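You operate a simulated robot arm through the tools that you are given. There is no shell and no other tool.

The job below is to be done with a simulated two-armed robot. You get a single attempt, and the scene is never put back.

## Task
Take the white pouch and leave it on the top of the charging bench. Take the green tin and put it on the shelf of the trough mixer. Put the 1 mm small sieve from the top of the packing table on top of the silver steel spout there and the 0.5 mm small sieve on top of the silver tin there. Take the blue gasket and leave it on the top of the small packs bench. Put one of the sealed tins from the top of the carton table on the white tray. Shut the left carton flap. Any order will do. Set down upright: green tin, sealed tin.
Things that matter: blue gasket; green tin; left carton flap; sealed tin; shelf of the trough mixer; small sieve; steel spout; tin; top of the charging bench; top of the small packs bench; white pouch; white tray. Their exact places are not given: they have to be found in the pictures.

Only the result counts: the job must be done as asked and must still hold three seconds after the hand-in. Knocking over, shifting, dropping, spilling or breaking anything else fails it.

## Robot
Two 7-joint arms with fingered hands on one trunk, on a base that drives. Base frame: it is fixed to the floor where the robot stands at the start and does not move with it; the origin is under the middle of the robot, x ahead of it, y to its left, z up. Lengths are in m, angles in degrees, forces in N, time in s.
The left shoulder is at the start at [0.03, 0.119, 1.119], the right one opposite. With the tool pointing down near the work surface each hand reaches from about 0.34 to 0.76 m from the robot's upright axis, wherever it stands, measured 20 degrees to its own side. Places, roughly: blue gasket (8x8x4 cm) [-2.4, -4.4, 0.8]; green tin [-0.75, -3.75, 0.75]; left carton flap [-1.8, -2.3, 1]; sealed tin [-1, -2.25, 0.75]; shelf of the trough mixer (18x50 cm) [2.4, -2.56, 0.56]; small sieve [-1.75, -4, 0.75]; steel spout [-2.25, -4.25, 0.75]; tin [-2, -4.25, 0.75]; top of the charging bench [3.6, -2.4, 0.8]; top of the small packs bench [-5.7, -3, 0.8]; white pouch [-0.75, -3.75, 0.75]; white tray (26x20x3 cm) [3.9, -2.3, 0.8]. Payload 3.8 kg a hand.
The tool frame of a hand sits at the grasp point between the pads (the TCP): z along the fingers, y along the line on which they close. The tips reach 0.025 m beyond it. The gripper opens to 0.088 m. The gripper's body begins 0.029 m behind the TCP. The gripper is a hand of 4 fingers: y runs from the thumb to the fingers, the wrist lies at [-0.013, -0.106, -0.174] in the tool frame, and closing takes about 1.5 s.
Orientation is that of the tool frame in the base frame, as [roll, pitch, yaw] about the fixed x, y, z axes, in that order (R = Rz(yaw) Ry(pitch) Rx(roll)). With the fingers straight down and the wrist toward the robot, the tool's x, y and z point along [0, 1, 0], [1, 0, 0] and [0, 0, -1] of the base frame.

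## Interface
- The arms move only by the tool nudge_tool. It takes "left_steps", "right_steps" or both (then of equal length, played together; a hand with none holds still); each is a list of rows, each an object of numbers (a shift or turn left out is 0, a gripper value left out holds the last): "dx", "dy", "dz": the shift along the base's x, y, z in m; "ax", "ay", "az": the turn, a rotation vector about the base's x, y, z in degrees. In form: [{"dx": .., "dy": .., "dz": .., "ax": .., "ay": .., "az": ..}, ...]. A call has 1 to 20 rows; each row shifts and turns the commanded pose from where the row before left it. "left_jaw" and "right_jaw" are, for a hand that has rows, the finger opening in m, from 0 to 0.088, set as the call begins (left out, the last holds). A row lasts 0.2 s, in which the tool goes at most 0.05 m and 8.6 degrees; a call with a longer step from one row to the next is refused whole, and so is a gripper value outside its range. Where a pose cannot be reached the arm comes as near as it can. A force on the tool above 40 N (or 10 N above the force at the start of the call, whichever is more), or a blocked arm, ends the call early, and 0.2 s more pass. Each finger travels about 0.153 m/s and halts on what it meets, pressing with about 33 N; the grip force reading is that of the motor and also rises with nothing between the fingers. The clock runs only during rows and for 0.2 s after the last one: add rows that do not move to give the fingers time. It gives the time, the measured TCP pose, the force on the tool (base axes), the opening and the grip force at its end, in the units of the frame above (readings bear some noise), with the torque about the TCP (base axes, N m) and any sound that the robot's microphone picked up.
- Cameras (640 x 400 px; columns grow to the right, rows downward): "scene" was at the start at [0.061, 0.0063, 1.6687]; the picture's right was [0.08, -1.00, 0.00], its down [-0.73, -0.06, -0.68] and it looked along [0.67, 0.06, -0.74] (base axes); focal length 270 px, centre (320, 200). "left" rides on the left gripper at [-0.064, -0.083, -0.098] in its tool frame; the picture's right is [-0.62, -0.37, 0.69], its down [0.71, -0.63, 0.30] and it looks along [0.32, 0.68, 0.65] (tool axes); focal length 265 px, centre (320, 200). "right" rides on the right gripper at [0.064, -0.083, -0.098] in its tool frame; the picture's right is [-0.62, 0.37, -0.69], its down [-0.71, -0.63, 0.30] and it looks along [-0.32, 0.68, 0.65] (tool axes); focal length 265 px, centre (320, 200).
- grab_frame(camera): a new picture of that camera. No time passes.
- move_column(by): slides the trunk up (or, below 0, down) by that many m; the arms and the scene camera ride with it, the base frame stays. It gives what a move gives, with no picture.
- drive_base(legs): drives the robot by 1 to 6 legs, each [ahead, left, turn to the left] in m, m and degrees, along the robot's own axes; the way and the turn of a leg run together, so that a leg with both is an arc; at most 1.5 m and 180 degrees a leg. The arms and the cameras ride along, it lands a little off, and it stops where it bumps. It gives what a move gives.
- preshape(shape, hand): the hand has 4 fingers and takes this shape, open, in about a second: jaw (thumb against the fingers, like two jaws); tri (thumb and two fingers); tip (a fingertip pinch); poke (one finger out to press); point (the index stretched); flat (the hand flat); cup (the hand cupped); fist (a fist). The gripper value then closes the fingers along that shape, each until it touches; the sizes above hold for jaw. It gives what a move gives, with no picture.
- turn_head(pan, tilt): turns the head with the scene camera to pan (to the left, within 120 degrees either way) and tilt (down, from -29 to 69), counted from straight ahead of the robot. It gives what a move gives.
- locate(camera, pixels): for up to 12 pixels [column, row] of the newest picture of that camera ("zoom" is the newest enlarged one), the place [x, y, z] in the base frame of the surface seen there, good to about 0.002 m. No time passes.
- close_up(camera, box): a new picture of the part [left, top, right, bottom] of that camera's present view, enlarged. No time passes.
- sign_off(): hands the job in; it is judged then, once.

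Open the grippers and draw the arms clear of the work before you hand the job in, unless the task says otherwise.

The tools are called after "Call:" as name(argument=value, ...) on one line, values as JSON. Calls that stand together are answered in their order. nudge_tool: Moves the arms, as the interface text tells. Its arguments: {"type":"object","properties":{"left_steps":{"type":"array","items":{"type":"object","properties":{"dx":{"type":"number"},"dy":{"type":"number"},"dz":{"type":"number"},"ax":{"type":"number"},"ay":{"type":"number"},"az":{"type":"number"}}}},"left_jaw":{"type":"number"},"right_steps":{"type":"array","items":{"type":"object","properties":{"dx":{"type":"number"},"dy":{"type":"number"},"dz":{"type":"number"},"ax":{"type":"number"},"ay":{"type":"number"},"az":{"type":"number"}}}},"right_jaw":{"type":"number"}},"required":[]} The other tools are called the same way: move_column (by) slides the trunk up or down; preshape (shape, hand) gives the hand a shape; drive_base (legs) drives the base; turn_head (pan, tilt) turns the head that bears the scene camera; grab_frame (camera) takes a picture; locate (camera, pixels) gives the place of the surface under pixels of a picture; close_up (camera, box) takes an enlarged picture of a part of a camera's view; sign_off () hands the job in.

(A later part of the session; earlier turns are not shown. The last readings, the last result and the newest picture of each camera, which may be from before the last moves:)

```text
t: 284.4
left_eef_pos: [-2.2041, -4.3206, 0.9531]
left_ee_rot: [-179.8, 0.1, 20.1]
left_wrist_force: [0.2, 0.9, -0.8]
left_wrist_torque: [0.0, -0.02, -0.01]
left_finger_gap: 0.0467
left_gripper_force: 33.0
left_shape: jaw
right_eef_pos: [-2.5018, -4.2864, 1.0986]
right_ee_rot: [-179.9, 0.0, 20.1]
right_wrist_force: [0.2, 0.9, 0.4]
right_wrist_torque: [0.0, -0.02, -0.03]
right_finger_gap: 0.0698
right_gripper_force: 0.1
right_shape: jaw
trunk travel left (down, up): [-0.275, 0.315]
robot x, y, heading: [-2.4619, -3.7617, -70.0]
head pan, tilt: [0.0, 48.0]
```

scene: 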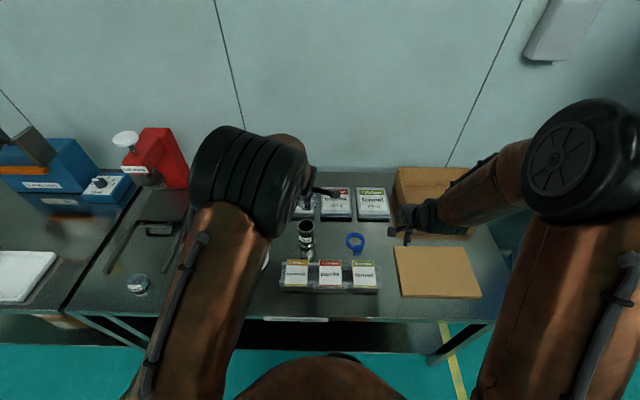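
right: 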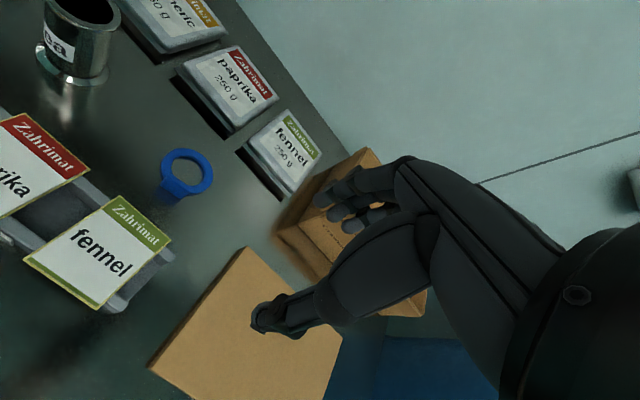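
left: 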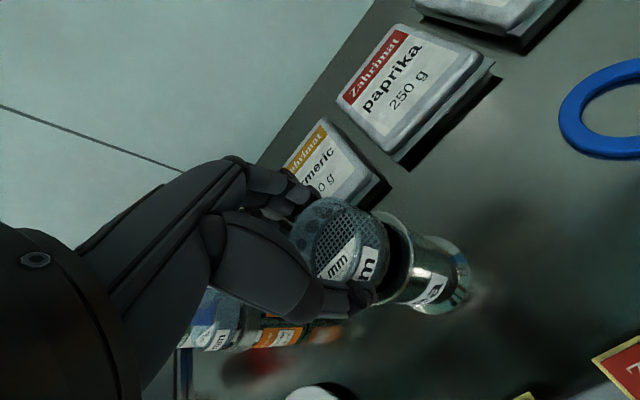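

No contact at z=0.953; I continue by small steps.

Call:
nudge_tool(left_steps=[{"dz": -0.001}, {"dz": -0.001}, {"dz": -0.001}, {}])

```text
t: 285.4
left_eef_pos: [-2.2041, -4.3202, 0.9511]
left_ee_rot: [179.9, 0.1, 20.1]
left_wrist_force: [-0.4, 1.1, 4.7]
left_wrist_torque: [-0.05, -0.03, -0.03]
left_finger_gap: 0.0473
left_gripper_force: 33.1
left_shape: jaw
right_eef_pos: [-2.501, -4.2851, 1.1008]
right_ee_rot: [-179.9, 0.0, 20.1]
right_wrist_force: [0.1, -0.3, 0.1]
right_wrist_torque: [0.0, 0.05, -0.01]
right_finger_gap: 0.0696
right_gripper_force: 0.0
right_shape: jaw
trunk travel left (down, up): [-0.275, 0.315]
robot x, y, heading: [-2.4585, -3.7614, -69.8]
head pan, tilt: [0.0, 48.0]
```

Contact with 4.7 N. I open the left hand and look.

Call:
nudge_tool(left_steps=[{"dz": 0.0005}, {}, {}, {}, {}], left_jaw=0.07)

Call:
close_up(camera="left", box=[260, 170, 460, 320])

```text
t: 286.6
left_eef_pos: [-2.2043, -4.3204, 0.9511]
left_ee_rot: [-179.9, 0.1, 20.1]
left_wrist_force: [0.1, 0.0, 0.0]
left_wrist_torque: [0.01, -0.02, 0.02]
left_finger_gap: 0.0694
left_gripper_force: 0.1
left_shape: jaw
right_eef_pos: [-2.5031, -4.2857, 1.0981]
right_ee_rot: [-179.9, 0.0, 20.1]
right_wrist_force: [0.1, 0.2, 0.4]
right_wrist_torque: [0.04, 0.03, 0.03]
right_finger_gap: 0.0697
right_gripper_force: 0.1
right_shape: jaw
trunk travel left (down, up): [-0.275, 0.315]
robot x, y, heading: [-2.4611, -3.7601, -69.8]
head pan, tilt: [0.0, 48.0]
```

```text
2.67 times, centred on (360, 245) of left
```

zoom: 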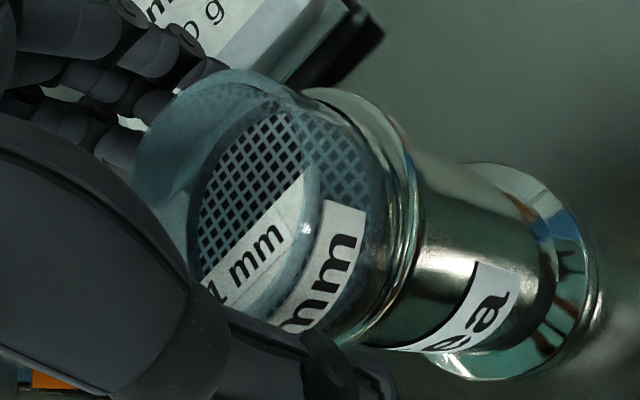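

The sieve sits flush on the spout's rim. I raise the left hand straight up slowly.

Call:
nudge_tool(left_steps=[{"dz": 0.006}, {"dz": 0.01}, {"dz": 0.02}, {"dz": 0.035}, {"dz": 0.045}, {"dz": 0.045}])

Call:
grab_frame(camera="left")

Call:
grab_frame(camera="right")

```text
t: 288.0
left_eef_pos: [-2.2063, -4.3199, 1.1128]
left_ee_rot: [-179.9, 0.2, 20.1]
left_wrist_force: [0.1, 0.0, -0.1]
left_wrist_torque: [-0.01, 0.01, 0.01]
left_finger_gap: 0.0699
left_gripper_force: 0.1
left_shape: jaw
right_eef_pos: [-2.5016, -4.2845, 1.1001]
right_ee_rot: [-179.9, 0.0, 20.0]
right_wrist_force: [0.0, 1.4, -0.2]
right_wrist_torque: [0.01, -0.02, 0.0]
right_finger_gap: 0.07
right_gripper_force: 0.0
right_shape: jaw
trunk travel left (down, up): [-0.275, 0.315]
robot x, y, heading: [-2.4596, -3.7601, -69.5]
head pan, tilt: [0.0, 48.0]
```

```text
taken
```

left: 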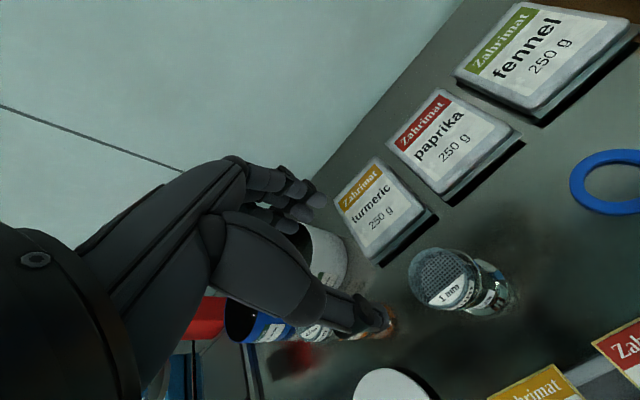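

```text
taken
```

right: 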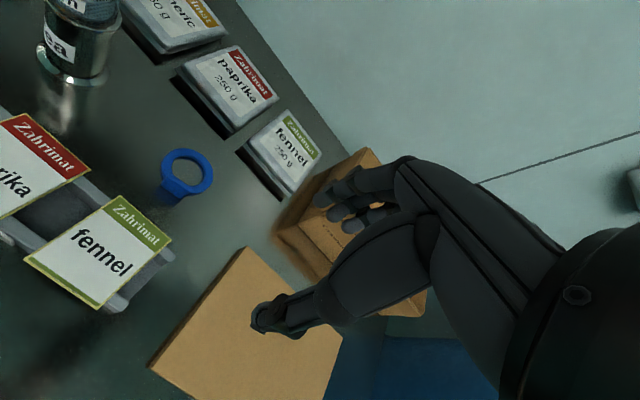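

Both sieves are placed. Now the blue gasket at (187,173) in the right picture; I zoom on it.

Call:
close_up(camera="right", box=[145, 135, 230, 205])

Call:
locate(camera="zoom", pixels=[[170, 250], [250, 280], [230, 320], [130, 330], [290, 250], [140, 180], [220, 110], [380, 130], [490, 200], [460, 320], [350, 370], [300, 220]])

```text
5.71 times, centred on (188, 170) of right
```

zoom: 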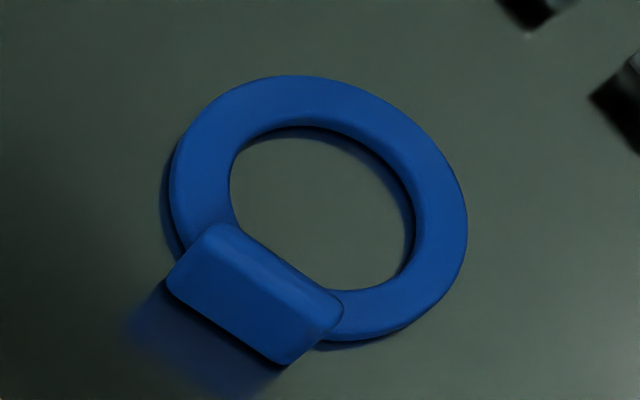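

```text
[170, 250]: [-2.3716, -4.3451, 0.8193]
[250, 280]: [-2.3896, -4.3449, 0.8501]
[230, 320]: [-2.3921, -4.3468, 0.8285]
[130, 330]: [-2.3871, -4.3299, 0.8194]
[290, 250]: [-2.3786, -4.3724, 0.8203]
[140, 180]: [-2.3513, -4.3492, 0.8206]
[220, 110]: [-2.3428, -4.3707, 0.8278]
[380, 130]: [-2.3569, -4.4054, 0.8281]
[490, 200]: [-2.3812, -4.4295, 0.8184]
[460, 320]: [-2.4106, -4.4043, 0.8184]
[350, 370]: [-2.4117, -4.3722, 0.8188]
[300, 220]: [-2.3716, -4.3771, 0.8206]
```

The ring lies flat with an upright tab. I measure the tab's edges and face.

Call:
locate(camera="zoom", pixels=[[215, 230], [335, 297], [228, 245], [322, 308], [178, 285], [284, 355], [195, 265], [305, 335], [240, 300], [220, 240], [275, 262], [262, 275]])

Call:
close_up(camera="scene", box=[330, 220, 380, 260])

Call:
locate(camera="zoom", pixels=[[270, 210], [340, 200], [270, 270], [380, 260], [330, 240], [300, 190], [390, 200], [250, 240]])

```text
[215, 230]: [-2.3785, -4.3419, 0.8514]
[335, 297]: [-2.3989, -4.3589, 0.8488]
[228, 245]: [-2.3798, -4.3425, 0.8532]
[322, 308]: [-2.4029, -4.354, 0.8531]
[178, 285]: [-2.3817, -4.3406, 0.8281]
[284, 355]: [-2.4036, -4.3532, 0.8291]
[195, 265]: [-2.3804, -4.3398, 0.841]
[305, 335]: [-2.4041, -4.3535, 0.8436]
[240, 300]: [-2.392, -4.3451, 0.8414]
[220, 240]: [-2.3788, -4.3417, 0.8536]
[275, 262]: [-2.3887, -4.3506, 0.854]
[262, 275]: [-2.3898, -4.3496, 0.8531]
```

```text
10.00 times, centred on (355, 240) of scene
```

zoom: 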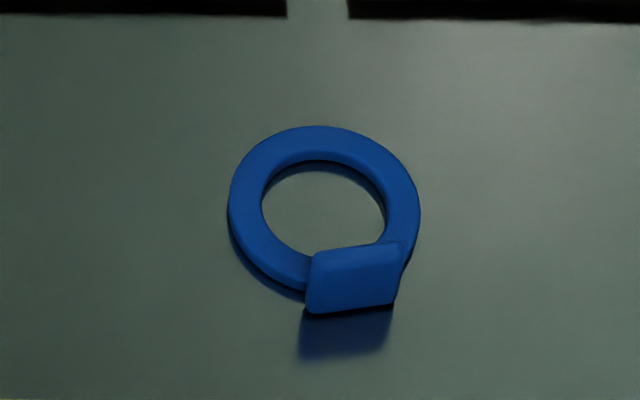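

```text
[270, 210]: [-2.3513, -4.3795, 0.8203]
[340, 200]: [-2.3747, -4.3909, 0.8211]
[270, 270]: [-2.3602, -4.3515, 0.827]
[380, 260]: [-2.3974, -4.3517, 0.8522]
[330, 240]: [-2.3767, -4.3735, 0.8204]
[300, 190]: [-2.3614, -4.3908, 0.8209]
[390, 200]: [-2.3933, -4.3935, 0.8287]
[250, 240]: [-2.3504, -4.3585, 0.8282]
```

The tab centre is about (-2.390,-4.350), top z≈0.854, ~9 mm thick, turned about 10° from my closing direction. I move the right hand above it, yaw +10°, opening 0.045.

Call:
nudge_tool(right_steps=[{"dx": 0.0372, "dy": -0.0218, "az": 3.4}, {"dx": 0.0372, "dy": -0.0218, "az": 3.3}, {"dx": 0.0372, "dy": -0.0219, "az": 3.3}, {"dz": -0.04}, {"dz": -0.04}, {"dz": -0.04}, {"dz": -0.03}, {}], right_jaw=0.045)

Call:
grab_frame(camera="right")

Call:
close_up(camera="scene", box=[290, 180, 410, 280])

```text
t: 289.8
left_eef_pos: [-2.2049, -4.3195, 1.1116]
left_ee_rot: [-180.0, 0.1, 20.1]
left_wrist_force: [-0.2, 0.2, 1.0]
left_wrist_torque: [-0.02, 0.0, 0.01]
left_finger_gap: 0.0696
left_gripper_force: 0.0
left_shape: jaw
right_eef_pos: [-2.3898, -4.3501, 0.9517]
right_ee_rot: [-179.9, 0.0, 30.1]
right_wrist_force: [0.0, 0.1, -0.4]
right_wrist_torque: [0.05, -0.04, 0.01]
right_finger_gap: 0.0452
right_gripper_force: 0.1
right_shape: jaw
trunk travel left (down, up): [-0.275, 0.315]
robot x, y, heading: [-2.4592, -3.763, -69.6]
head pan, tilt: [0.0, 48.0]
```

```text
taken
```

right: 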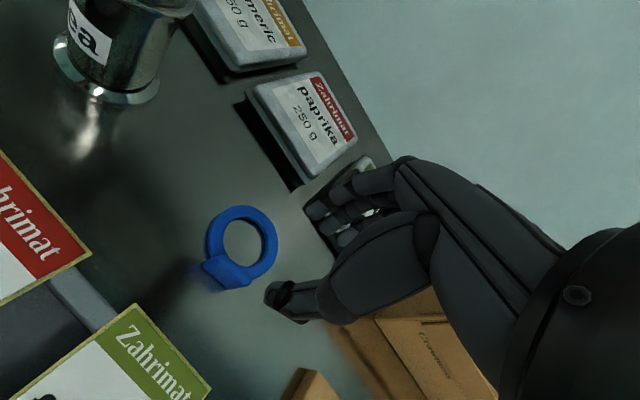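

```text
4.00 times, centred on (350, 230) of scene
```

zoom: 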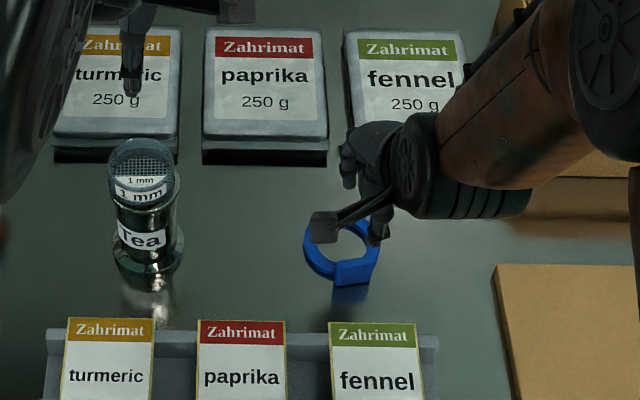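

I re-measure the tab from this closer right-camera view.

Call:
close_up(camera="right", box=[190, 195, 300, 300])

Call:
locate(camera="zoom", pixels=[[80, 255], [130, 250], [200, 290], [240, 310], [110, 300], [170, 340], [150, 265], [90, 280], [210, 345], [165, 310], [200, 330], [120, 262]])

```text
3.81 times, centred on (245, 248) of right
```

zoom: 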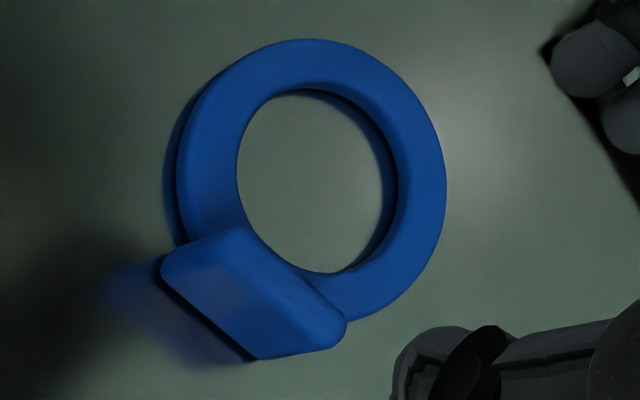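

```text
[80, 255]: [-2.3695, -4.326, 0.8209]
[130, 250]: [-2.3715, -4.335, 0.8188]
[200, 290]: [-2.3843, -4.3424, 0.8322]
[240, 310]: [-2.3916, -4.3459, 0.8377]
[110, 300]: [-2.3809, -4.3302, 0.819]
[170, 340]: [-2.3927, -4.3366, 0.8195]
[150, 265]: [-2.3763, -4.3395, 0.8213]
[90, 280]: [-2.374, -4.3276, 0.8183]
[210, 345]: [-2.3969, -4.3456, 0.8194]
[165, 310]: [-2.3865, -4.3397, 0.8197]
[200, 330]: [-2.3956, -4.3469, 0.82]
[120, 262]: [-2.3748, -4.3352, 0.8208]
```

Call:
locate(camera="zoom", pixels=[[243, 238], [290, 275], [333, 312], [215, 240], [270, 295], [315, 335], [185, 268], [255, 345], [250, 262], [280, 290], [265, 255], [310, 292]])

```text
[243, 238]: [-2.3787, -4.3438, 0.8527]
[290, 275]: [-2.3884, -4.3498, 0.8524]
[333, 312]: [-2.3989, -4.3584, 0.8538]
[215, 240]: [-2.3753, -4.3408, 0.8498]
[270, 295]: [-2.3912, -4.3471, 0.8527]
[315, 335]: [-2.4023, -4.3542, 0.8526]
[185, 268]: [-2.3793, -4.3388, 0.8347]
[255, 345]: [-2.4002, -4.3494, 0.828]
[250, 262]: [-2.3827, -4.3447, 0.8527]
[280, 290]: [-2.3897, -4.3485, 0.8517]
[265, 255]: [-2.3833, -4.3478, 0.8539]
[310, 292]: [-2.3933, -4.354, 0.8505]
```

Tab centre confirmed at (-2.390,-4.3495), yaw ≈30°. I check the fennel label card in front for clearance to the thumb.

Call:
locate(camera="right", pixels=[[137, 307], [205, 385], [88, 248], [175, 345], [100, 330], [75, 290]])

```text
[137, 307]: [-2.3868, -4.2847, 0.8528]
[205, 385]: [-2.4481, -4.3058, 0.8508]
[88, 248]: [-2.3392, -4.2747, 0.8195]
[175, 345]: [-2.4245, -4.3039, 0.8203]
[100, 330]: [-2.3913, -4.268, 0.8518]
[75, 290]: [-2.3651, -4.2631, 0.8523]
```

The card's edge is at n≈3.21, about 2.5 cm from the thumb. I lower to z≈0.860.

Call:
nudge_tool(right_steps=[{"dz": -0.03}, {"dz": -0.03}, {"dz": -0.02}, {"dz": -0.011}, {}])

Call:
close_up(camera="right", box=[190, 150, 400, 330])

```text
t: 291.0
left_eef_pos: [-2.2051, -4.3208, 1.112]
left_ee_rot: [-179.9, 0.1, 20.1]
left_wrist_force: [0.2, -0.8, -0.7]
left_wrist_torque: [-0.02, 0.02, 0.01]
left_finger_gap: 0.0696
left_gripper_force: 0.0
left_shape: jaw
right_eef_pos: [-2.3901, -4.3519, 0.8591]
right_ee_rot: [-179.9, 0.0, 30.1]
right_wrist_force: [0.3, 0.4, 0.4]
right_wrist_torque: [-0.02, -0.02, -0.01]
right_finger_gap: 0.0452
right_gripper_force: 0.0
right_shape: jaw
trunk travel left (down, up): [-0.275, 0.315]
robot x, y, heading: [-2.4583, -3.7627, -69.8]
head pan, tilt: [0.0, 48.0]
```

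```text
2.22 times, centred on (295, 240) of right
```

zoom: 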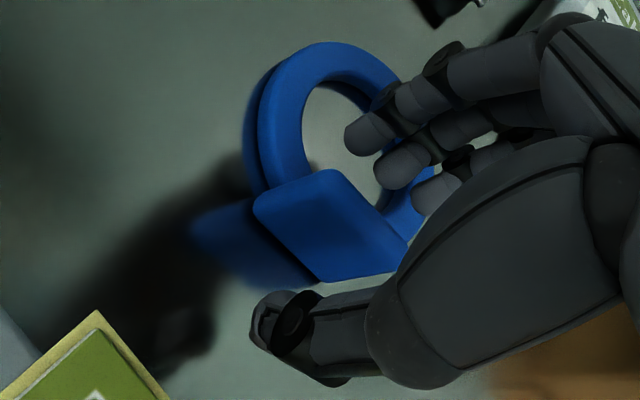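

The tab stands between the thumb and the three fingers. I close the right hand.

Call:
nudge_tool(right_steps=[{}, {}, {}, {}, {}, {}, {}], right_jaw=0.0)

Call:
close_up(camera="right", box=[190, 150, 400, 330])

```text
t: 292.6
left_eef_pos: [-2.2059, -4.3207, 1.112]
left_ee_rot: [-180.0, 0.1, 20.0]
left_wrist_force: [-0.9, 0.0, -0.2]
left_wrist_torque: [-0.01, -0.02, 0.02]
left_finger_gap: 0.0696
left_gripper_force: 0.1
left_shape: jaw
right_eef_pos: [-2.3903, -4.352, 0.8588]
right_ee_rot: [-179.9, 0.0, 30.1]
right_wrist_force: [-0.7, 0.5, 1.2]
right_wrist_torque: [-0.03, 0.0, -0.02]
right_finger_gap: 0.0041
right_gripper_force: 32.6
right_shape: jaw
trunk travel left (down, up): [-0.275, 0.315]
robot x, y, heading: [-2.4597, -3.7658, -69.8]
head pan, tilt: [0.0, 48.0]
```

```text
2.22 times, centred on (295, 240) of right
```

zoom: 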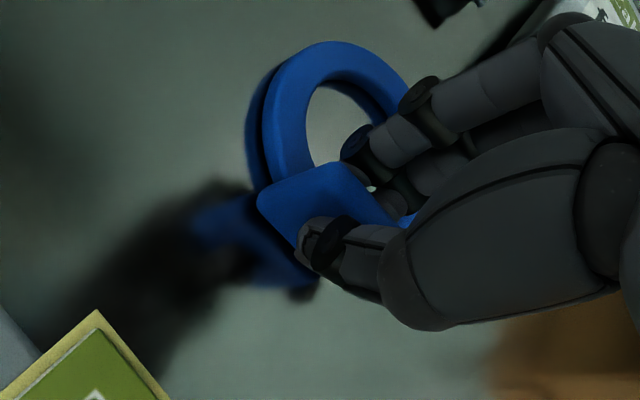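

Gripped on the tab. I lift slowly and check that the gasket comes along.

Call:
nudge_tool(right_steps=[{"dz": 0.01}, {"dz": 0.02}, {"dz": 0.03}, {"dz": 0.04}])

Call:
grab_frame(camera="right")

```text
t: 293.6
left_eef_pos: [-2.2053, -4.3196, 1.1123]
left_ee_rot: [-180.0, 0.1, 20.1]
left_wrist_force: [-0.7, 0.3, 0.4]
left_wrist_torque: [-0.03, -0.01, -0.01]
left_finger_gap: 0.0696
left_gripper_force: 0.1
left_shape: jaw
right_eef_pos: [-2.3908, -4.3505, 0.9587]
right_ee_rot: [-179.9, 0.0, 30.1]
right_wrist_force: [0.9, 0.0, -0.6]
right_wrist_torque: [0.0, -0.03, 0.02]
right_finger_gap: 0.0041
right_gripper_force: 33.1
right_shape: jaw
trunk travel left (down, up): [-0.275, 0.315]
robot x, y, heading: [-2.4616, -3.7635, -69.6]
head pan, tilt: [0.0, 48.0]
```

```text
taken
```

right: 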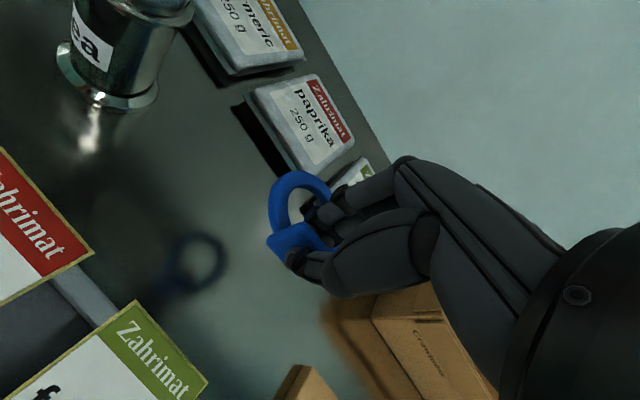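

The gasket is lifted. I raise it to travel height and draw both hands back from the table.

Call:
nudge_tool(left_steps=[{"dz": 0.02}, {"dx": -0.016, "dy": 0.045}, {"dx": -0.016, "dy": 0.045}, {"dx": -0.016, "dy": 0.045}, {"dx": -0.016, "dy": 0.045}], right_steps=[{"dz": 0.04}, {"dz": 0.04}, {"dz": 0.04}, {"dx": -0.016, "dy": 0.045}, {"dx": -0.016, "dy": 0.045}])

Call:
drive_base(legs=[[-0.3, 0, 0]])

Call:
turn_head(pan=-80, tilt=22)

Call:
grab_frame(camera="scene")

```text
t: 294.8
left_eef_pos: [-2.2703, -4.1384, 1.133]
left_ee_rot: [-179.9, 0.1, 20.0]
left_wrist_force: [-0.3, 1.2, 0.3]
left_wrist_torque: [-0.01, 0.02, -0.02]
left_finger_gap: 0.0697
left_gripper_force: 0.0
left_shape: jaw
right_eef_pos: [-2.4237, -4.2569, 1.0795]
right_ee_rot: [180.0, -0.1, 30.1]
right_wrist_force: [-0.5, 0.2, 0.3]
right_wrist_torque: [-0.04, 0.02, 0.05]
right_finger_gap: 0.0042
right_gripper_force: 32.7
right_shape: jaw
trunk travel left (down, up): [-0.275, 0.315]
robot x, y, heading: [-2.4605, -3.759, -69.7]
head pan, tilt: [0.0, 48.0]
```

```text
t: 296.9
left_eef_pos: [-2.3725, -3.856, 1.1317]
left_ee_rot: [-180.0, 0.1, 20.2]
left_wrist_force: [-0.3, 0.3, 0.0]
left_wrist_torque: [-0.01, -0.03, -0.01]
left_finger_gap: 0.0697
left_gripper_force: 0.1
left_shape: jaw
right_eef_pos: [-2.5244, -3.9766, 1.0802]
right_ee_rot: [-179.9, 0.0, 30.1]
right_wrist_force: [-0.3, -0.2, -0.4]
right_wrist_torque: [0.05, -0.02, 0.01]
right_finger_gap: 0.004
right_gripper_force: 33.1
right_shape: jaw
trunk travel left (down, up): [-0.275, 0.315]
robot x, y, heading: [-2.5666, -3.4766, -69.9]
head pan, tilt: [0.0, 48.0]
```

```text
t: 298.4
left_eef_pos: [-2.3709, -3.8559, 1.1326]
left_ee_rot: [-179.9, 0.2, 20.1]
left_wrist_force: [0.3, 0.7, 0.4]
left_wrist_torque: [0.02, 0.0, 0.03]
left_finger_gap: 0.0696
left_gripper_force: 0.0
left_shape: jaw
right_eef_pos: [-2.5247, -3.9761, 1.0799]
right_ee_rot: [-179.9, 0.0, 30.0]
right_wrist_force: [-0.7, -0.4, -0.4]
right_wrist_torque: [0.02, 0.02, 0.01]
right_finger_gap: 0.0043
right_gripper_force: 33.0
right_shape: jaw
trunk travel left (down, up): [-0.275, 0.315]
robot x, y, heading: [-2.5611, -3.4818, -69.9]
head pan, tilt: [-80.0, 22.0]
```

```text
taken
```

scene: 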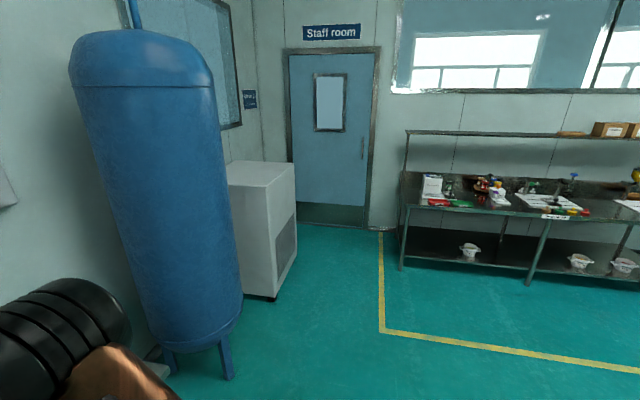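

I measure the tank, the compressor and the bench from here to plan the path.

Call:
locate(camera="scene", pixels=[[228, 374], [270, 298], [240, 300], [405, 200], [400, 268], [530, 283], [470, 195], [545, 190], [420, 172], [590, 212], [430, 200], [630, 190]])

Call:
close_up(camera="scene", box=[395, 110, 640, 290])

```text
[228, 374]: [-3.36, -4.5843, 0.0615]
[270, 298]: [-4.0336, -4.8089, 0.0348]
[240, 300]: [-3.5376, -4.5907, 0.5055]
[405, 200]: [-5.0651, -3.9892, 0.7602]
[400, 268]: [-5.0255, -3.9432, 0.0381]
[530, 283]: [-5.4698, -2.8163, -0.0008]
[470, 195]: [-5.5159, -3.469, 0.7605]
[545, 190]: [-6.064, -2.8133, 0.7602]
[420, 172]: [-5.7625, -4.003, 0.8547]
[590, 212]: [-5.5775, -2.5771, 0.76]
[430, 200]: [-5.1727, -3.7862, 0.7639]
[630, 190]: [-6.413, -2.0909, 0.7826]
```

```text
2.22 times, centred on (518, 200) of scene
```

zoom: 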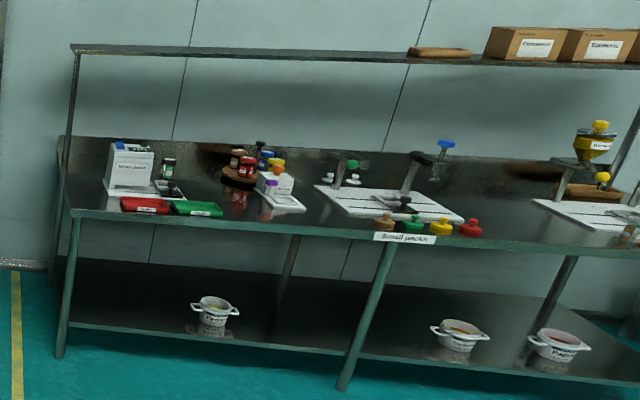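

The bench's front edge is at u≈-6.03, top z≈0.76, and the way is clear between tank and pallet. I turn right 90° and drive to u≈-5.2, n≈1.5.

Call:
drive_base(legs=[[0, 0, -90], [1.3, 0, 0], [0.3, -0.9, 0]])

Call:
turn_head(pan=0, tilt=32)

Call:
grab_frame(camera="scene")

```text
t: 313.4
left_eef_pos: [-4.7654, -3.3751, 1.1327]
left_ee_rot: [-179.9, 0.1, -69.6]
left_wrist_force: [0.7, 0.9, 0.6]
left_wrist_torque: [0.0, -0.01, 0.04]
left_finger_gap: 0.0698
left_gripper_force: 0.0
left_shape: jaw
right_eef_pos: [-4.8855, -3.2239, 1.0791]
right_ee_rot: [-179.9, 0.0, -59.8]
right_wrist_force: [0.8, -0.2, 0.2]
right_wrist_torque: [-0.02, 0.0, -0.01]
right_finger_gap: 0.0046
right_gripper_force: 32.9
right_shape: jaw
trunk travel left (down, up): [-0.275, 0.315]
robot x, y, heading: [-4.3814, -3.1836, -159.7]
head pan, tilt: [-80.0, 22.0]
```

```text
t: 314.9
left_eef_pos: [-4.7659, -3.3757, 1.1319]
left_ee_rot: [-179.9, 0.1, -69.7]
left_wrist_force: [-0.3, 1.0, 0.8]
left_wrist_torque: [0.0, 0.04, -0.02]
left_finger_gap: 0.0697
left_gripper_force: 0.0
left_shape: jaw
right_eef_pos: [-4.8857, -3.225, 1.0786]
right_ee_rot: [-180.0, -0.1, -59.7]
right_wrist_force: [-0.1, -0.7, -0.4]
right_wrist_torque: [-0.01, 0.0, 0.0]
right_finger_gap: 0.0044
right_gripper_force: 33.5
right_shape: jaw
trunk travel left (down, up): [-0.275, 0.315]
robot x, y, heading: [-4.3896, -3.1849, -159.6]
head pan, tilt: [0.0, 32.0]
```

```text
taken
```

scene: 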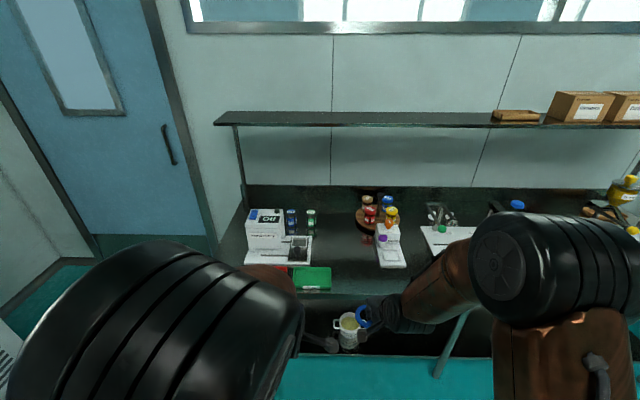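

Free area on the bench appears at around (345,255), between the label card with the white box and the small white block. I enlarge and measure.

Call:
close_up(camera="scene", box=[230, 180, 450, 310])

Call:
locate(camera="zoom", pixels=[[330, 230], [330, 280], [330, 310], [330, 180], [245, 230], [290, 270], [425, 230], [425, 255], [330, 322], [400, 300], [380, 150], [500, 260]])

```text
2.91 times, centred on (340, 245) of scene
```

zoom: 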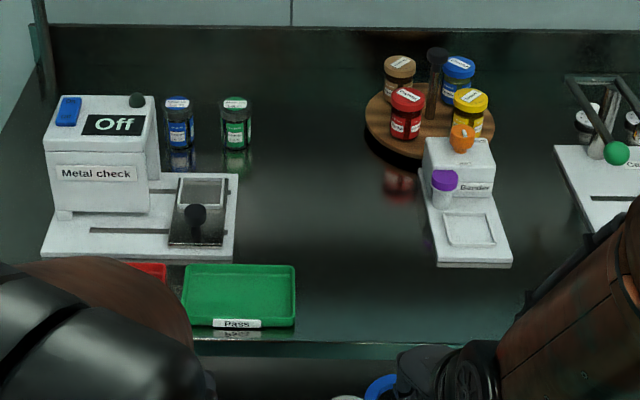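

```text
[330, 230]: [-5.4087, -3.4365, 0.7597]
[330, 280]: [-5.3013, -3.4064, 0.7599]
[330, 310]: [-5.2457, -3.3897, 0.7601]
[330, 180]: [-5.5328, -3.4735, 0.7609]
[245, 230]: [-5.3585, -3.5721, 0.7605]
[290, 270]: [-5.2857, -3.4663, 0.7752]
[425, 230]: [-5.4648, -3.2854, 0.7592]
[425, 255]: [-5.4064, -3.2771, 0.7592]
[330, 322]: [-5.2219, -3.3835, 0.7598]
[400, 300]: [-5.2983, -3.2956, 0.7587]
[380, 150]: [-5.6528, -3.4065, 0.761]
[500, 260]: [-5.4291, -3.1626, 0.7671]
```

Bench z≈0.76; free gap n 1.235–1.44 between green tray and blender. I check the upper shelf's front edge and height.

Call:
locate(camera="scene", pixels=[[300, 124], [400, 126], [230, 122], [270, 210], [388, 200], [300, 112]])

```text
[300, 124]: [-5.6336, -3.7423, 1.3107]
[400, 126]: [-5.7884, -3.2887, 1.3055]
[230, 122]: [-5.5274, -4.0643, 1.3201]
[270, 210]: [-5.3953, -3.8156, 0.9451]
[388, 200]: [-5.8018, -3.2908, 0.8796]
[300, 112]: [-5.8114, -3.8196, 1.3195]
```

The upper shelf starts at u≈-6.57, z 1.31 — no conflict. I drive ahead 0.4 m.

Call:
drive_base(legs=[[0.2, 0, -0.3], [0.2, 0, 0]])

Call:
turn_head(pan=-5, tilt=48)

Call:
grab_frame(camera="scene")

Call:
grab_frame(camera="right")

```text
t: 317.7
left_eef_pos: [-5.1424, -3.5119, 1.1314]
left_ee_rot: [-179.9, 0.1, -69.9]
left_wrist_force: [-0.3, 0.1, 0.3]
left_wrist_torque: [-0.03, -0.03, 0.02]
left_finger_gap: 0.0696
left_gripper_force: 0.0
left_shape: jaw
right_eef_pos: [-5.2601, -3.359, 1.0787]
right_ee_rot: [-179.9, 0.0, -60.0]
right_wrist_force: [0.5, -0.6, 0.6]
right_wrist_torque: [0.03, 0.0, -0.01]
right_finger_gap: 0.0045
right_gripper_force: 32.8
right_shape: jaw
trunk travel left (down, up): [-0.275, 0.315]
robot x, y, heading: [-4.7614, -3.3225, -159.6]
head pan, tilt: [0.0, 32.0]
```

```text
t: 318.5
left_eef_pos: [-5.1407, -3.5102, 1.1322]
left_ee_rot: [-179.9, 0.0, -70.0]
left_wrist_force: [-0.6, -0.3, 0.4]
left_wrist_torque: [0.04, 0.02, -0.04]
left_finger_gap: 0.0697
left_gripper_force: 0.0
left_shape: jaw
right_eef_pos: [-5.2601, -3.3584, 1.0793]
right_ee_rot: [-179.9, 0.0, -60.0]
right_wrist_force: [0.4, 0.0, 0.0]
right_wrist_torque: [0.03, 0.02, 0.03]
right_finger_gap: 0.0042
right_gripper_force: 33.0
right_shape: jaw
trunk travel left (down, up): [-0.275, 0.315]
robot x, y, heading: [-4.7666, -3.319, -160.0]
head pan, tilt: [-5.0, 48.0]
```

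```text
taken
```

scene: 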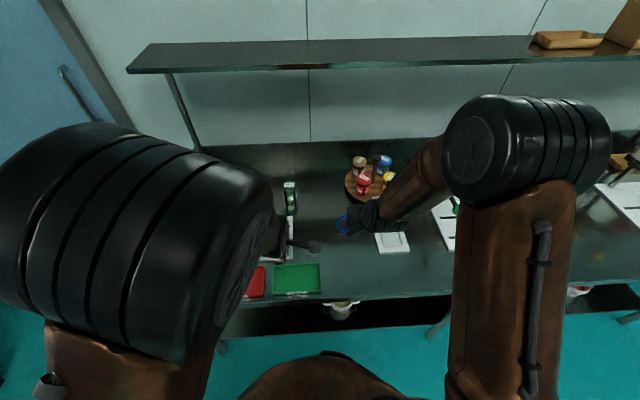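

```text
taken
```

right: 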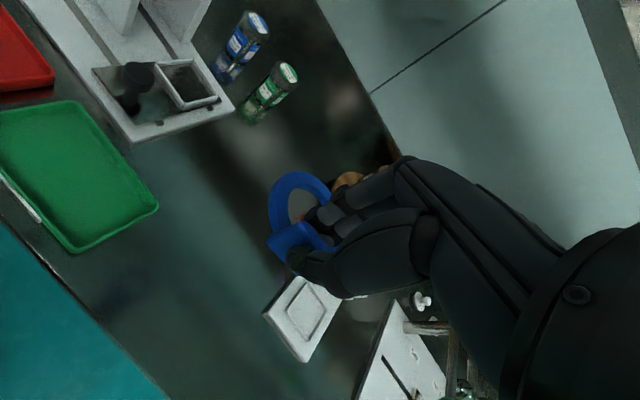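

I locate the held ring, the blender's base corner (265,312) and green tray corner (157,207) to choose the drop point.

Call:
locate(camera="right", pixels=[[268, 312], [300, 278], [303, 360], [157, 207], [72, 250], [110, 125], [290, 178], [270, 205], [325, 190], [200, 300], [230, 200], [130, 360]])

```text
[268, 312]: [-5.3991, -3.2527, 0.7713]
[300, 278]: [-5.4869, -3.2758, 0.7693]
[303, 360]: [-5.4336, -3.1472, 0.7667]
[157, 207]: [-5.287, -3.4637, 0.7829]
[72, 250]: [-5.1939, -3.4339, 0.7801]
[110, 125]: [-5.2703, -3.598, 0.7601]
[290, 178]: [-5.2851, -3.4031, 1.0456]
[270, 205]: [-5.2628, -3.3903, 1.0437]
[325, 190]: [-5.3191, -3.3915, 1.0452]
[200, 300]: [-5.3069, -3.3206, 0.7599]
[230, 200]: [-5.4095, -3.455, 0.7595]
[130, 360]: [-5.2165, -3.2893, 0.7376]
```

I shift the hand to u≈-6.13, n≈1.332 (centre of the gap) and lower to about 1.5 cm above the bench.

Call:
nudge_tool(right_steps=[{"dx": -0.0443, "dy": 0.0105}, {"dz": -0.044}, {"dz": -0.044}, {"dz": -0.044}, {"dz": -0.044}, {"dz": -0.044}, {"dz": -0.044}, {}])

Call:
grab_frame(camera="right")

Call:
grab_frame(camera="scene")

```text
t: 320.3
left_eef_pos: [-5.142, -3.5119, 1.132]
left_ee_rot: [-179.9, 0.1, -70.1]
left_wrist_force: [0.6, 0.4, -0.5]
left_wrist_torque: [0.01, 0.02, 0.0]
left_finger_gap: 0.0696
left_gripper_force: 0.1
left_shape: jaw
right_eef_pos: [-5.3062, -3.3489, 0.8156]
right_ee_rot: [-179.9, 0.0, -59.9]
right_wrist_force: [-0.8, 0.5, -1.0]
right_wrist_torque: [0.02, -0.04, 0.0]
right_finger_gap: 0.0038
right_gripper_force: 32.7
right_shape: jaw
trunk travel left (down, up): [-0.275, 0.315]
robot x, y, heading: [-4.7626, -3.3225, -160.2]
head pan, tilt: [-5.0, 48.0]
```

```text
taken
```

right: 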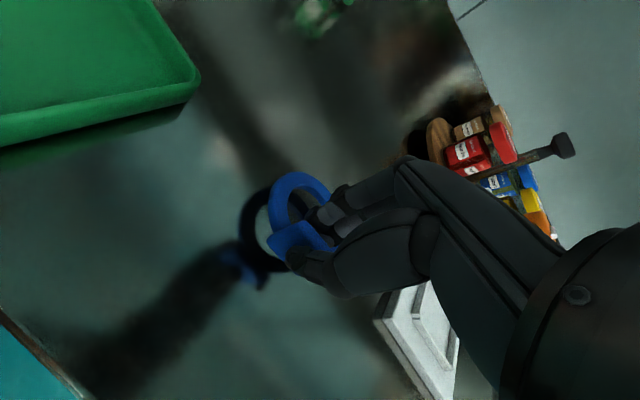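

```text
taken
```

scene: 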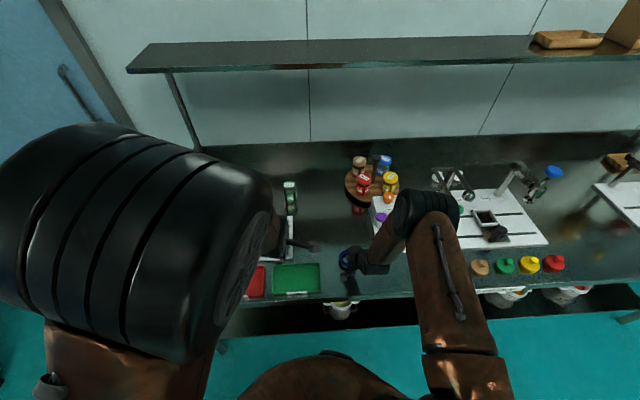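

The gasket is about 1.6 cm above the bench in the free gap. I lower to contact.

Call:
nudge_tool(right_steps=[{"dz": -0.008}, {"dz": -0.004}, {"dz": -0.002}, {"dz": -0.0015}, {}])

```text
t: 321.5
left_eef_pos: [-5.1409, -3.5109, 1.1323]
left_ee_rot: [-179.9, 0.2, -70.0]
left_wrist_force: [-0.1, 0.3, 0.1]
left_wrist_torque: [0.05, -0.01, 0.01]
left_finger_gap: 0.0699
left_gripper_force: 0.1
left_shape: jaw
right_eef_pos: [-5.3059, -3.3475, 0.7997]
right_ee_rot: [-179.9, 0.0, -60.0]
right_wrist_force: [1.6, -0.3, 1.6]
right_wrist_torque: [-0.04, 0.06, 0.01]
right_finger_gap: 0.0041
right_gripper_force: 32.5
right_shape: jaw
trunk travel left (down, up): [-0.275, 0.315]
robot x, y, heading: [-4.7606, -3.3174, -160.0]
head pan, tilt: [-5.0, 48.0]
```

First contact shows. I press 1 mm more and open to 0.045.

Call:
nudge_tool(right_steps=[{"dz": -0.001}, {}])

Call:
nudge_tool(right_steps=[{}, {}, {}, {}, {}], right_jaw=0.045)

Call:
grab_frame(camera="right")

```text
t: 322.1
left_eef_pos: [-5.14, -3.5108, 1.1328]
left_ee_rot: [-179.9, 0.0, -70.0]
left_wrist_force: [0.5, 0.3, 0.9]
left_wrist_torque: [0.03, 0.01, -0.03]
left_finger_gap: 0.0698
left_gripper_force: 0.1
left_shape: jaw
right_eef_pos: [-5.3053, -3.3478, 0.7981]
right_ee_rot: [-180.0, -0.1, -60.0]
right_wrist_force: [0.9, 0.3, 1.9]
right_wrist_torque: [-0.02, 0.08, -0.02]
right_finger_gap: 0.0045
right_gripper_force: 33.0
right_shape: jaw
trunk travel left (down, up): [-0.275, 0.315]
robot x, y, heading: [-4.7605, -3.3212, -160.0]
head pan, tilt: [-5.0, 48.0]
```

```text
t: 323.3
left_eef_pos: [-5.1412, -3.5118, 1.1318]
left_ee_rot: [-179.8, 0.2, -70.0]
left_wrist_force: [-0.6, -0.5, -0.6]
left_wrist_torque: [0.0, 0.0, 0.02]
left_finger_gap: 0.07
left_gripper_force: 0.2
left_shape: jaw
right_eef_pos: [-5.3049, -3.3488, 0.7987]
right_ee_rot: [-179.9, 0.0, -60.0]
right_wrist_force: [-0.6, -0.2, -0.2]
right_wrist_torque: [0.01, 0.02, 0.02]
right_finger_gap: 0.0445
right_gripper_force: 0.1
right_shape: jaw
trunk travel left (down, up): [-0.275, 0.315]
robot x, y, heading: [-4.7644, -3.3211, -160.1]
head pan, tilt: [-5.0, 48.0]
```

```text
taken
```

right: 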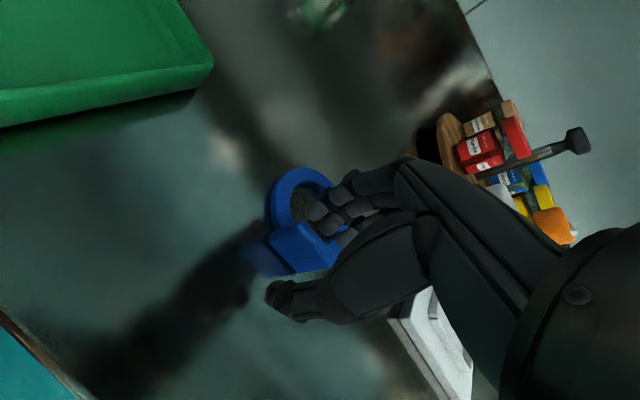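

The gasket lies on the bench and the fingers are open. I raise the hand straight up.

Call:
nudge_tool(right_steps=[{"dz": 0.01}, {"dz": 0.015}, {"dz": 0.03}, {"dz": 0.045}, {"dz": 0.045}, {"dz": 0.045}, {"dz": 0.045}, {"dz": 0.045}])

Call:
grab_frame(camera="right")

Call:
grab_frame(camera="scene")

```text
t: 325.1
left_eef_pos: [-5.1397, -3.5119, 1.1334]
left_ee_rot: [179.9, 0.2, -70.0]
left_wrist_force: [0.4, 0.0, -0.4]
left_wrist_torque: [-0.01, -0.02, -0.01]
left_finger_gap: 0.0698
left_gripper_force: 0.1
left_shape: jaw
right_eef_pos: [-5.304, -3.349, 1.0792]
right_ee_rot: [-179.9, -0.1, -59.8]
right_wrist_force: [-0.2, 0.1, 0.6]
right_wrist_torque: [-0.03, 0.0, -0.01]
right_finger_gap: 0.0446
right_gripper_force: 0.1
right_shape: jaw
trunk travel left (down, up): [-0.275, 0.315]
robot x, y, heading: [-4.762, -3.3211, -159.9]
head pan, tilt: [-5.0, 48.0]
```

```text
taken
```

right: 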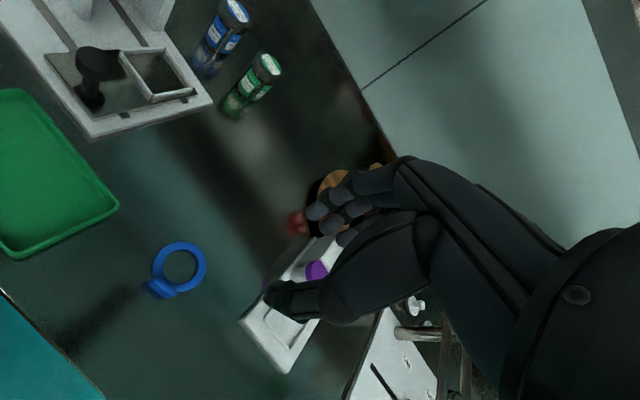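

```text
taken
```

scene: 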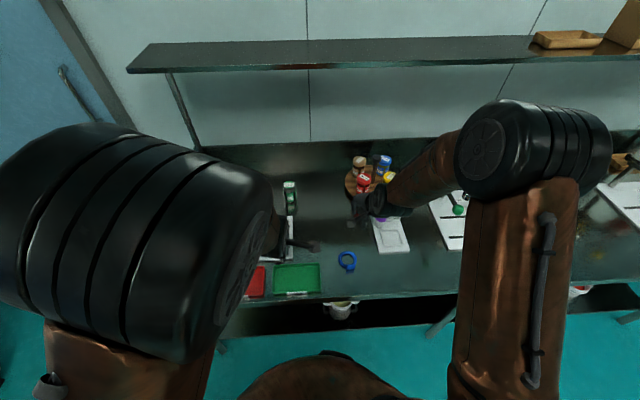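

The gasket lies on the small packs bench at (347,262), clear of its neighbours. I open both hands, back off, and look back at the packing and carton tables to verify.

Call:
drive_base(legs=[[-0.4, 0, 0]])

Call:
nudge_tool(left_steps=[{}, {}, {}], right_steps=[{"az": -3.3}, {"az": -3.3}, {"az": -3.4}], left_jaw=0.088, right_jaw=0.088)

Call:
drive_base(legs=[[0, 0.9, 0], [0, 0, 90], [0, 1.0, 0]])

Call:
turn_head(pan=30, tilt=28)

Call:
grab_frame(camera="scene")

```text
t: 327.6
left_eef_pos: [-4.7626, -3.3743, 1.133]
left_ee_rot: [-180.0, 0.1, -70.0]
left_wrist_force: [0.2, 0.2, -0.1]
left_wrist_torque: [-0.04, 0.01, -0.01]
left_finger_gap: 0.0697
left_gripper_force: 0.2
left_shape: jaw
right_eef_pos: [-4.9272, -3.21, 1.079]
right_ee_rot: [-179.9, 0.1, -60.0]
right_wrist_force: [0.1, 0.3, 0.4]
right_wrist_torque: [-0.01, -0.01, -0.02]
right_finger_gap: 0.0448
right_gripper_force: 0.1
right_shape: jaw
trunk travel left (down, up): [-0.275, 0.315]
robot x, y, heading: [-4.384, -3.1841, -160.1]
head pan, tilt: [-5.0, 48.0]
```

```text
t: 328.4
left_eef_pos: [-4.7627, -3.3744, 1.1325]
left_ee_rot: [-179.9, 0.1, -70.0]
left_wrist_force: [0.4, -0.1, 0.0]
left_wrist_torque: [0.01, 0.0, 0.03]
left_finger_gap: 0.088
left_gripper_force: 0.0
left_shape: jaw
right_eef_pos: [-4.9278, -3.2095, 1.0784]
right_ee_rot: [-179.9, -0.1, -70.1]
right_wrist_force: [0.0, 0.6, 0.7]
right_wrist_torque: [-0.01, 0.01, 0.0]
right_finger_gap: 0.0878
right_gripper_force: 0.1
right_shape: jaw
trunk travel left (down, up): [-0.275, 0.315]
robot x, y, heading: [-4.3865, -3.1854, -160.0]
head pan, tilt: [-5.0, 48.0]
```

```text
t: 341.7
left_eef_pos: [-2.9407, -4.0494, 1.1314]
left_ee_rot: [-179.9, 0.0, 20.0]
left_wrist_force: [-1.0, 0.4, 0.2]
left_wrist_torque: [-0.02, 0.0, -0.01]
left_finger_gap: 0.0879
left_gripper_force: 0.0
left_shape: jaw
right_eef_pos: [-3.1026, -4.2141, 1.0782]
right_ee_rot: [-179.9, -0.1, 20.2]
right_wrist_force: [0.2, 0.2, 0.9]
right_wrist_torque: [0.0, -0.02, -0.01]
right_finger_gap: 0.088
right_gripper_force: 0.0
right_shape: jaw
trunk travel left (down, up): [-0.275, 0.315]
robot x, y, heading: [-3.1338, -3.6744, -70.0]
head pan, tilt: [-5.0, 48.0]
```

```text
t: 342.8
left_eef_pos: [-2.9404, -4.0494, 1.1325]
left_ee_rot: [-179.9, 0.1, 20.0]
left_wrist_force: [-0.2, -0.6, -0.9]
left_wrist_torque: [0.05, 0.0, 0.01]
left_finger_gap: 0.0878
left_gripper_force: 0.2
left_shape: jaw
right_eef_pos: [-3.1035, -4.2134, 1.0792]
right_ee_rot: [-179.9, 0.0, 20.1]
right_wrist_force: [0.2, -0.1, 0.0]
right_wrist_torque: [0.03, 0.01, 0.02]
right_finger_gap: 0.0879
right_gripper_force: 0.0
right_shape: jaw
trunk travel left (down, up): [-0.275, 0.315]
robot x, y, heading: [-3.1332, -3.6755, -70.0]
head pan, tilt: [30.0, 28.0]
```

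```text
taken
```

scene: 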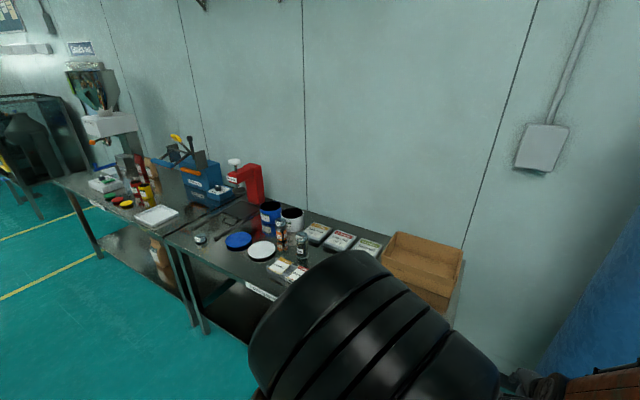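

I enlarge the packing table to confirm both sieves' state.

Call:
close_up(camera="scene", box=[180, 180, 380, 300])

Call:
close_up(camera="scene", box=[250, 200, 330, 270])

Call:
turn_head(pan=115, tilt=25)

Call:
grab_frame(camera="scene")

```text
3.20 times, centred on (280, 240) of scene
```

zoom: 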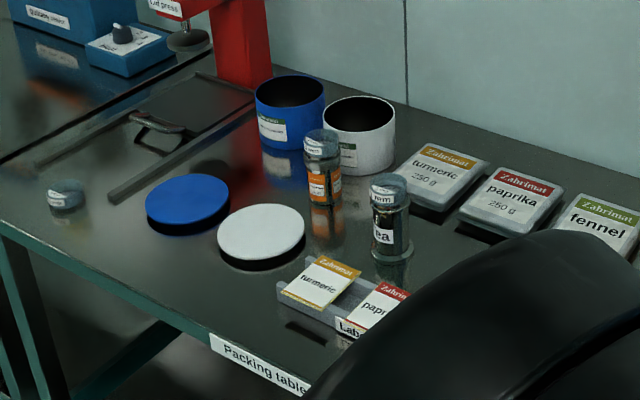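

```text
5.71 times, centred on (290, 235) of scene
```

zoom: 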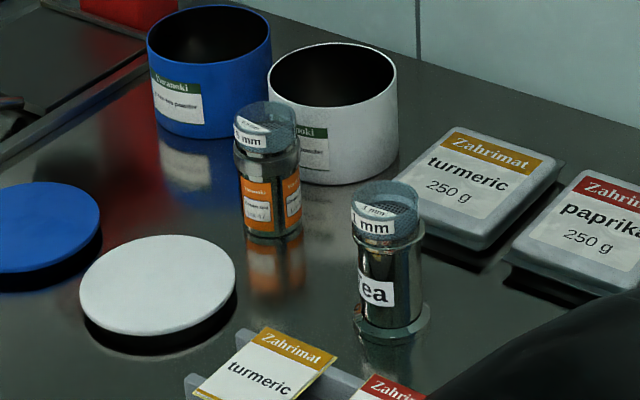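

```text
t: 344.3
left_eef_pos: [-2.9411, -4.0497, 1.1321]
left_ee_rot: [-179.9, 0.2, 20.0]
left_wrist_force: [-1.0, -0.1, -0.1]
left_wrist_torque: [-0.03, -0.01, 0.01]
left_finger_gap: 0.0879
left_gripper_force: 0.1
left_shape: jaw
right_eef_pos: [-3.1028, -4.2153, 1.0787]
right_ee_rot: [-179.9, 0.1, 20.2]
right_wrist_force: [0.3, 0.6, 0.0]
right_wrist_torque: [-0.02, 0.02, -0.02]
right_finger_gap: 0.0879
right_gripper_force: 0.1
right_shape: jaw
trunk travel left (down, up): [-0.275, 0.315]
robot x, y, heading: [-3.1317, -3.6702, -69.7]
head pan, tilt: [115.0, 25.0]
```

```text
taken
```

scene: 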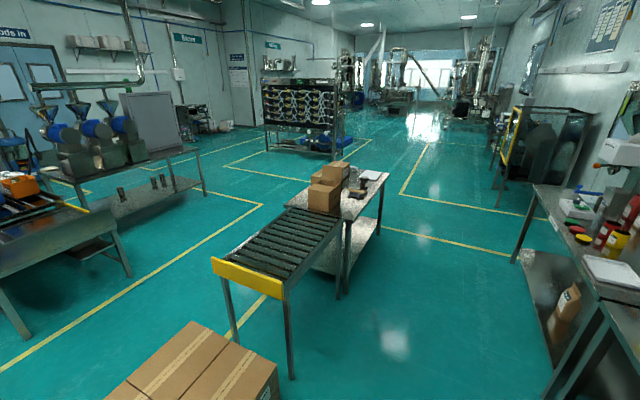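

Both sieves sit on their supports. I enlarge the carton to confirm the flap from here.

Call:
close_up(camera="scene", box=[280, 150, 400, 225])

Call:
locate(camera="zoom", pixels=[[215, 185], [250, 195], [180, 185], [225, 170]])

```text
5.33 times, centred on (340, 188) of scene
```

zoom: 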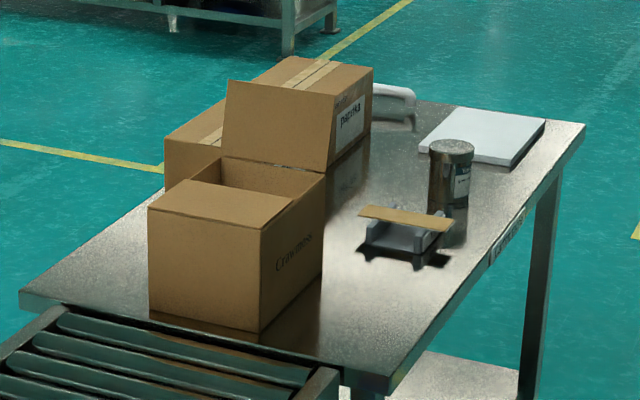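

```text
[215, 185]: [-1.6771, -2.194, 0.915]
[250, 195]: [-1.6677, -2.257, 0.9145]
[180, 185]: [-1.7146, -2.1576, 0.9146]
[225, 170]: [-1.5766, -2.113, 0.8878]
```

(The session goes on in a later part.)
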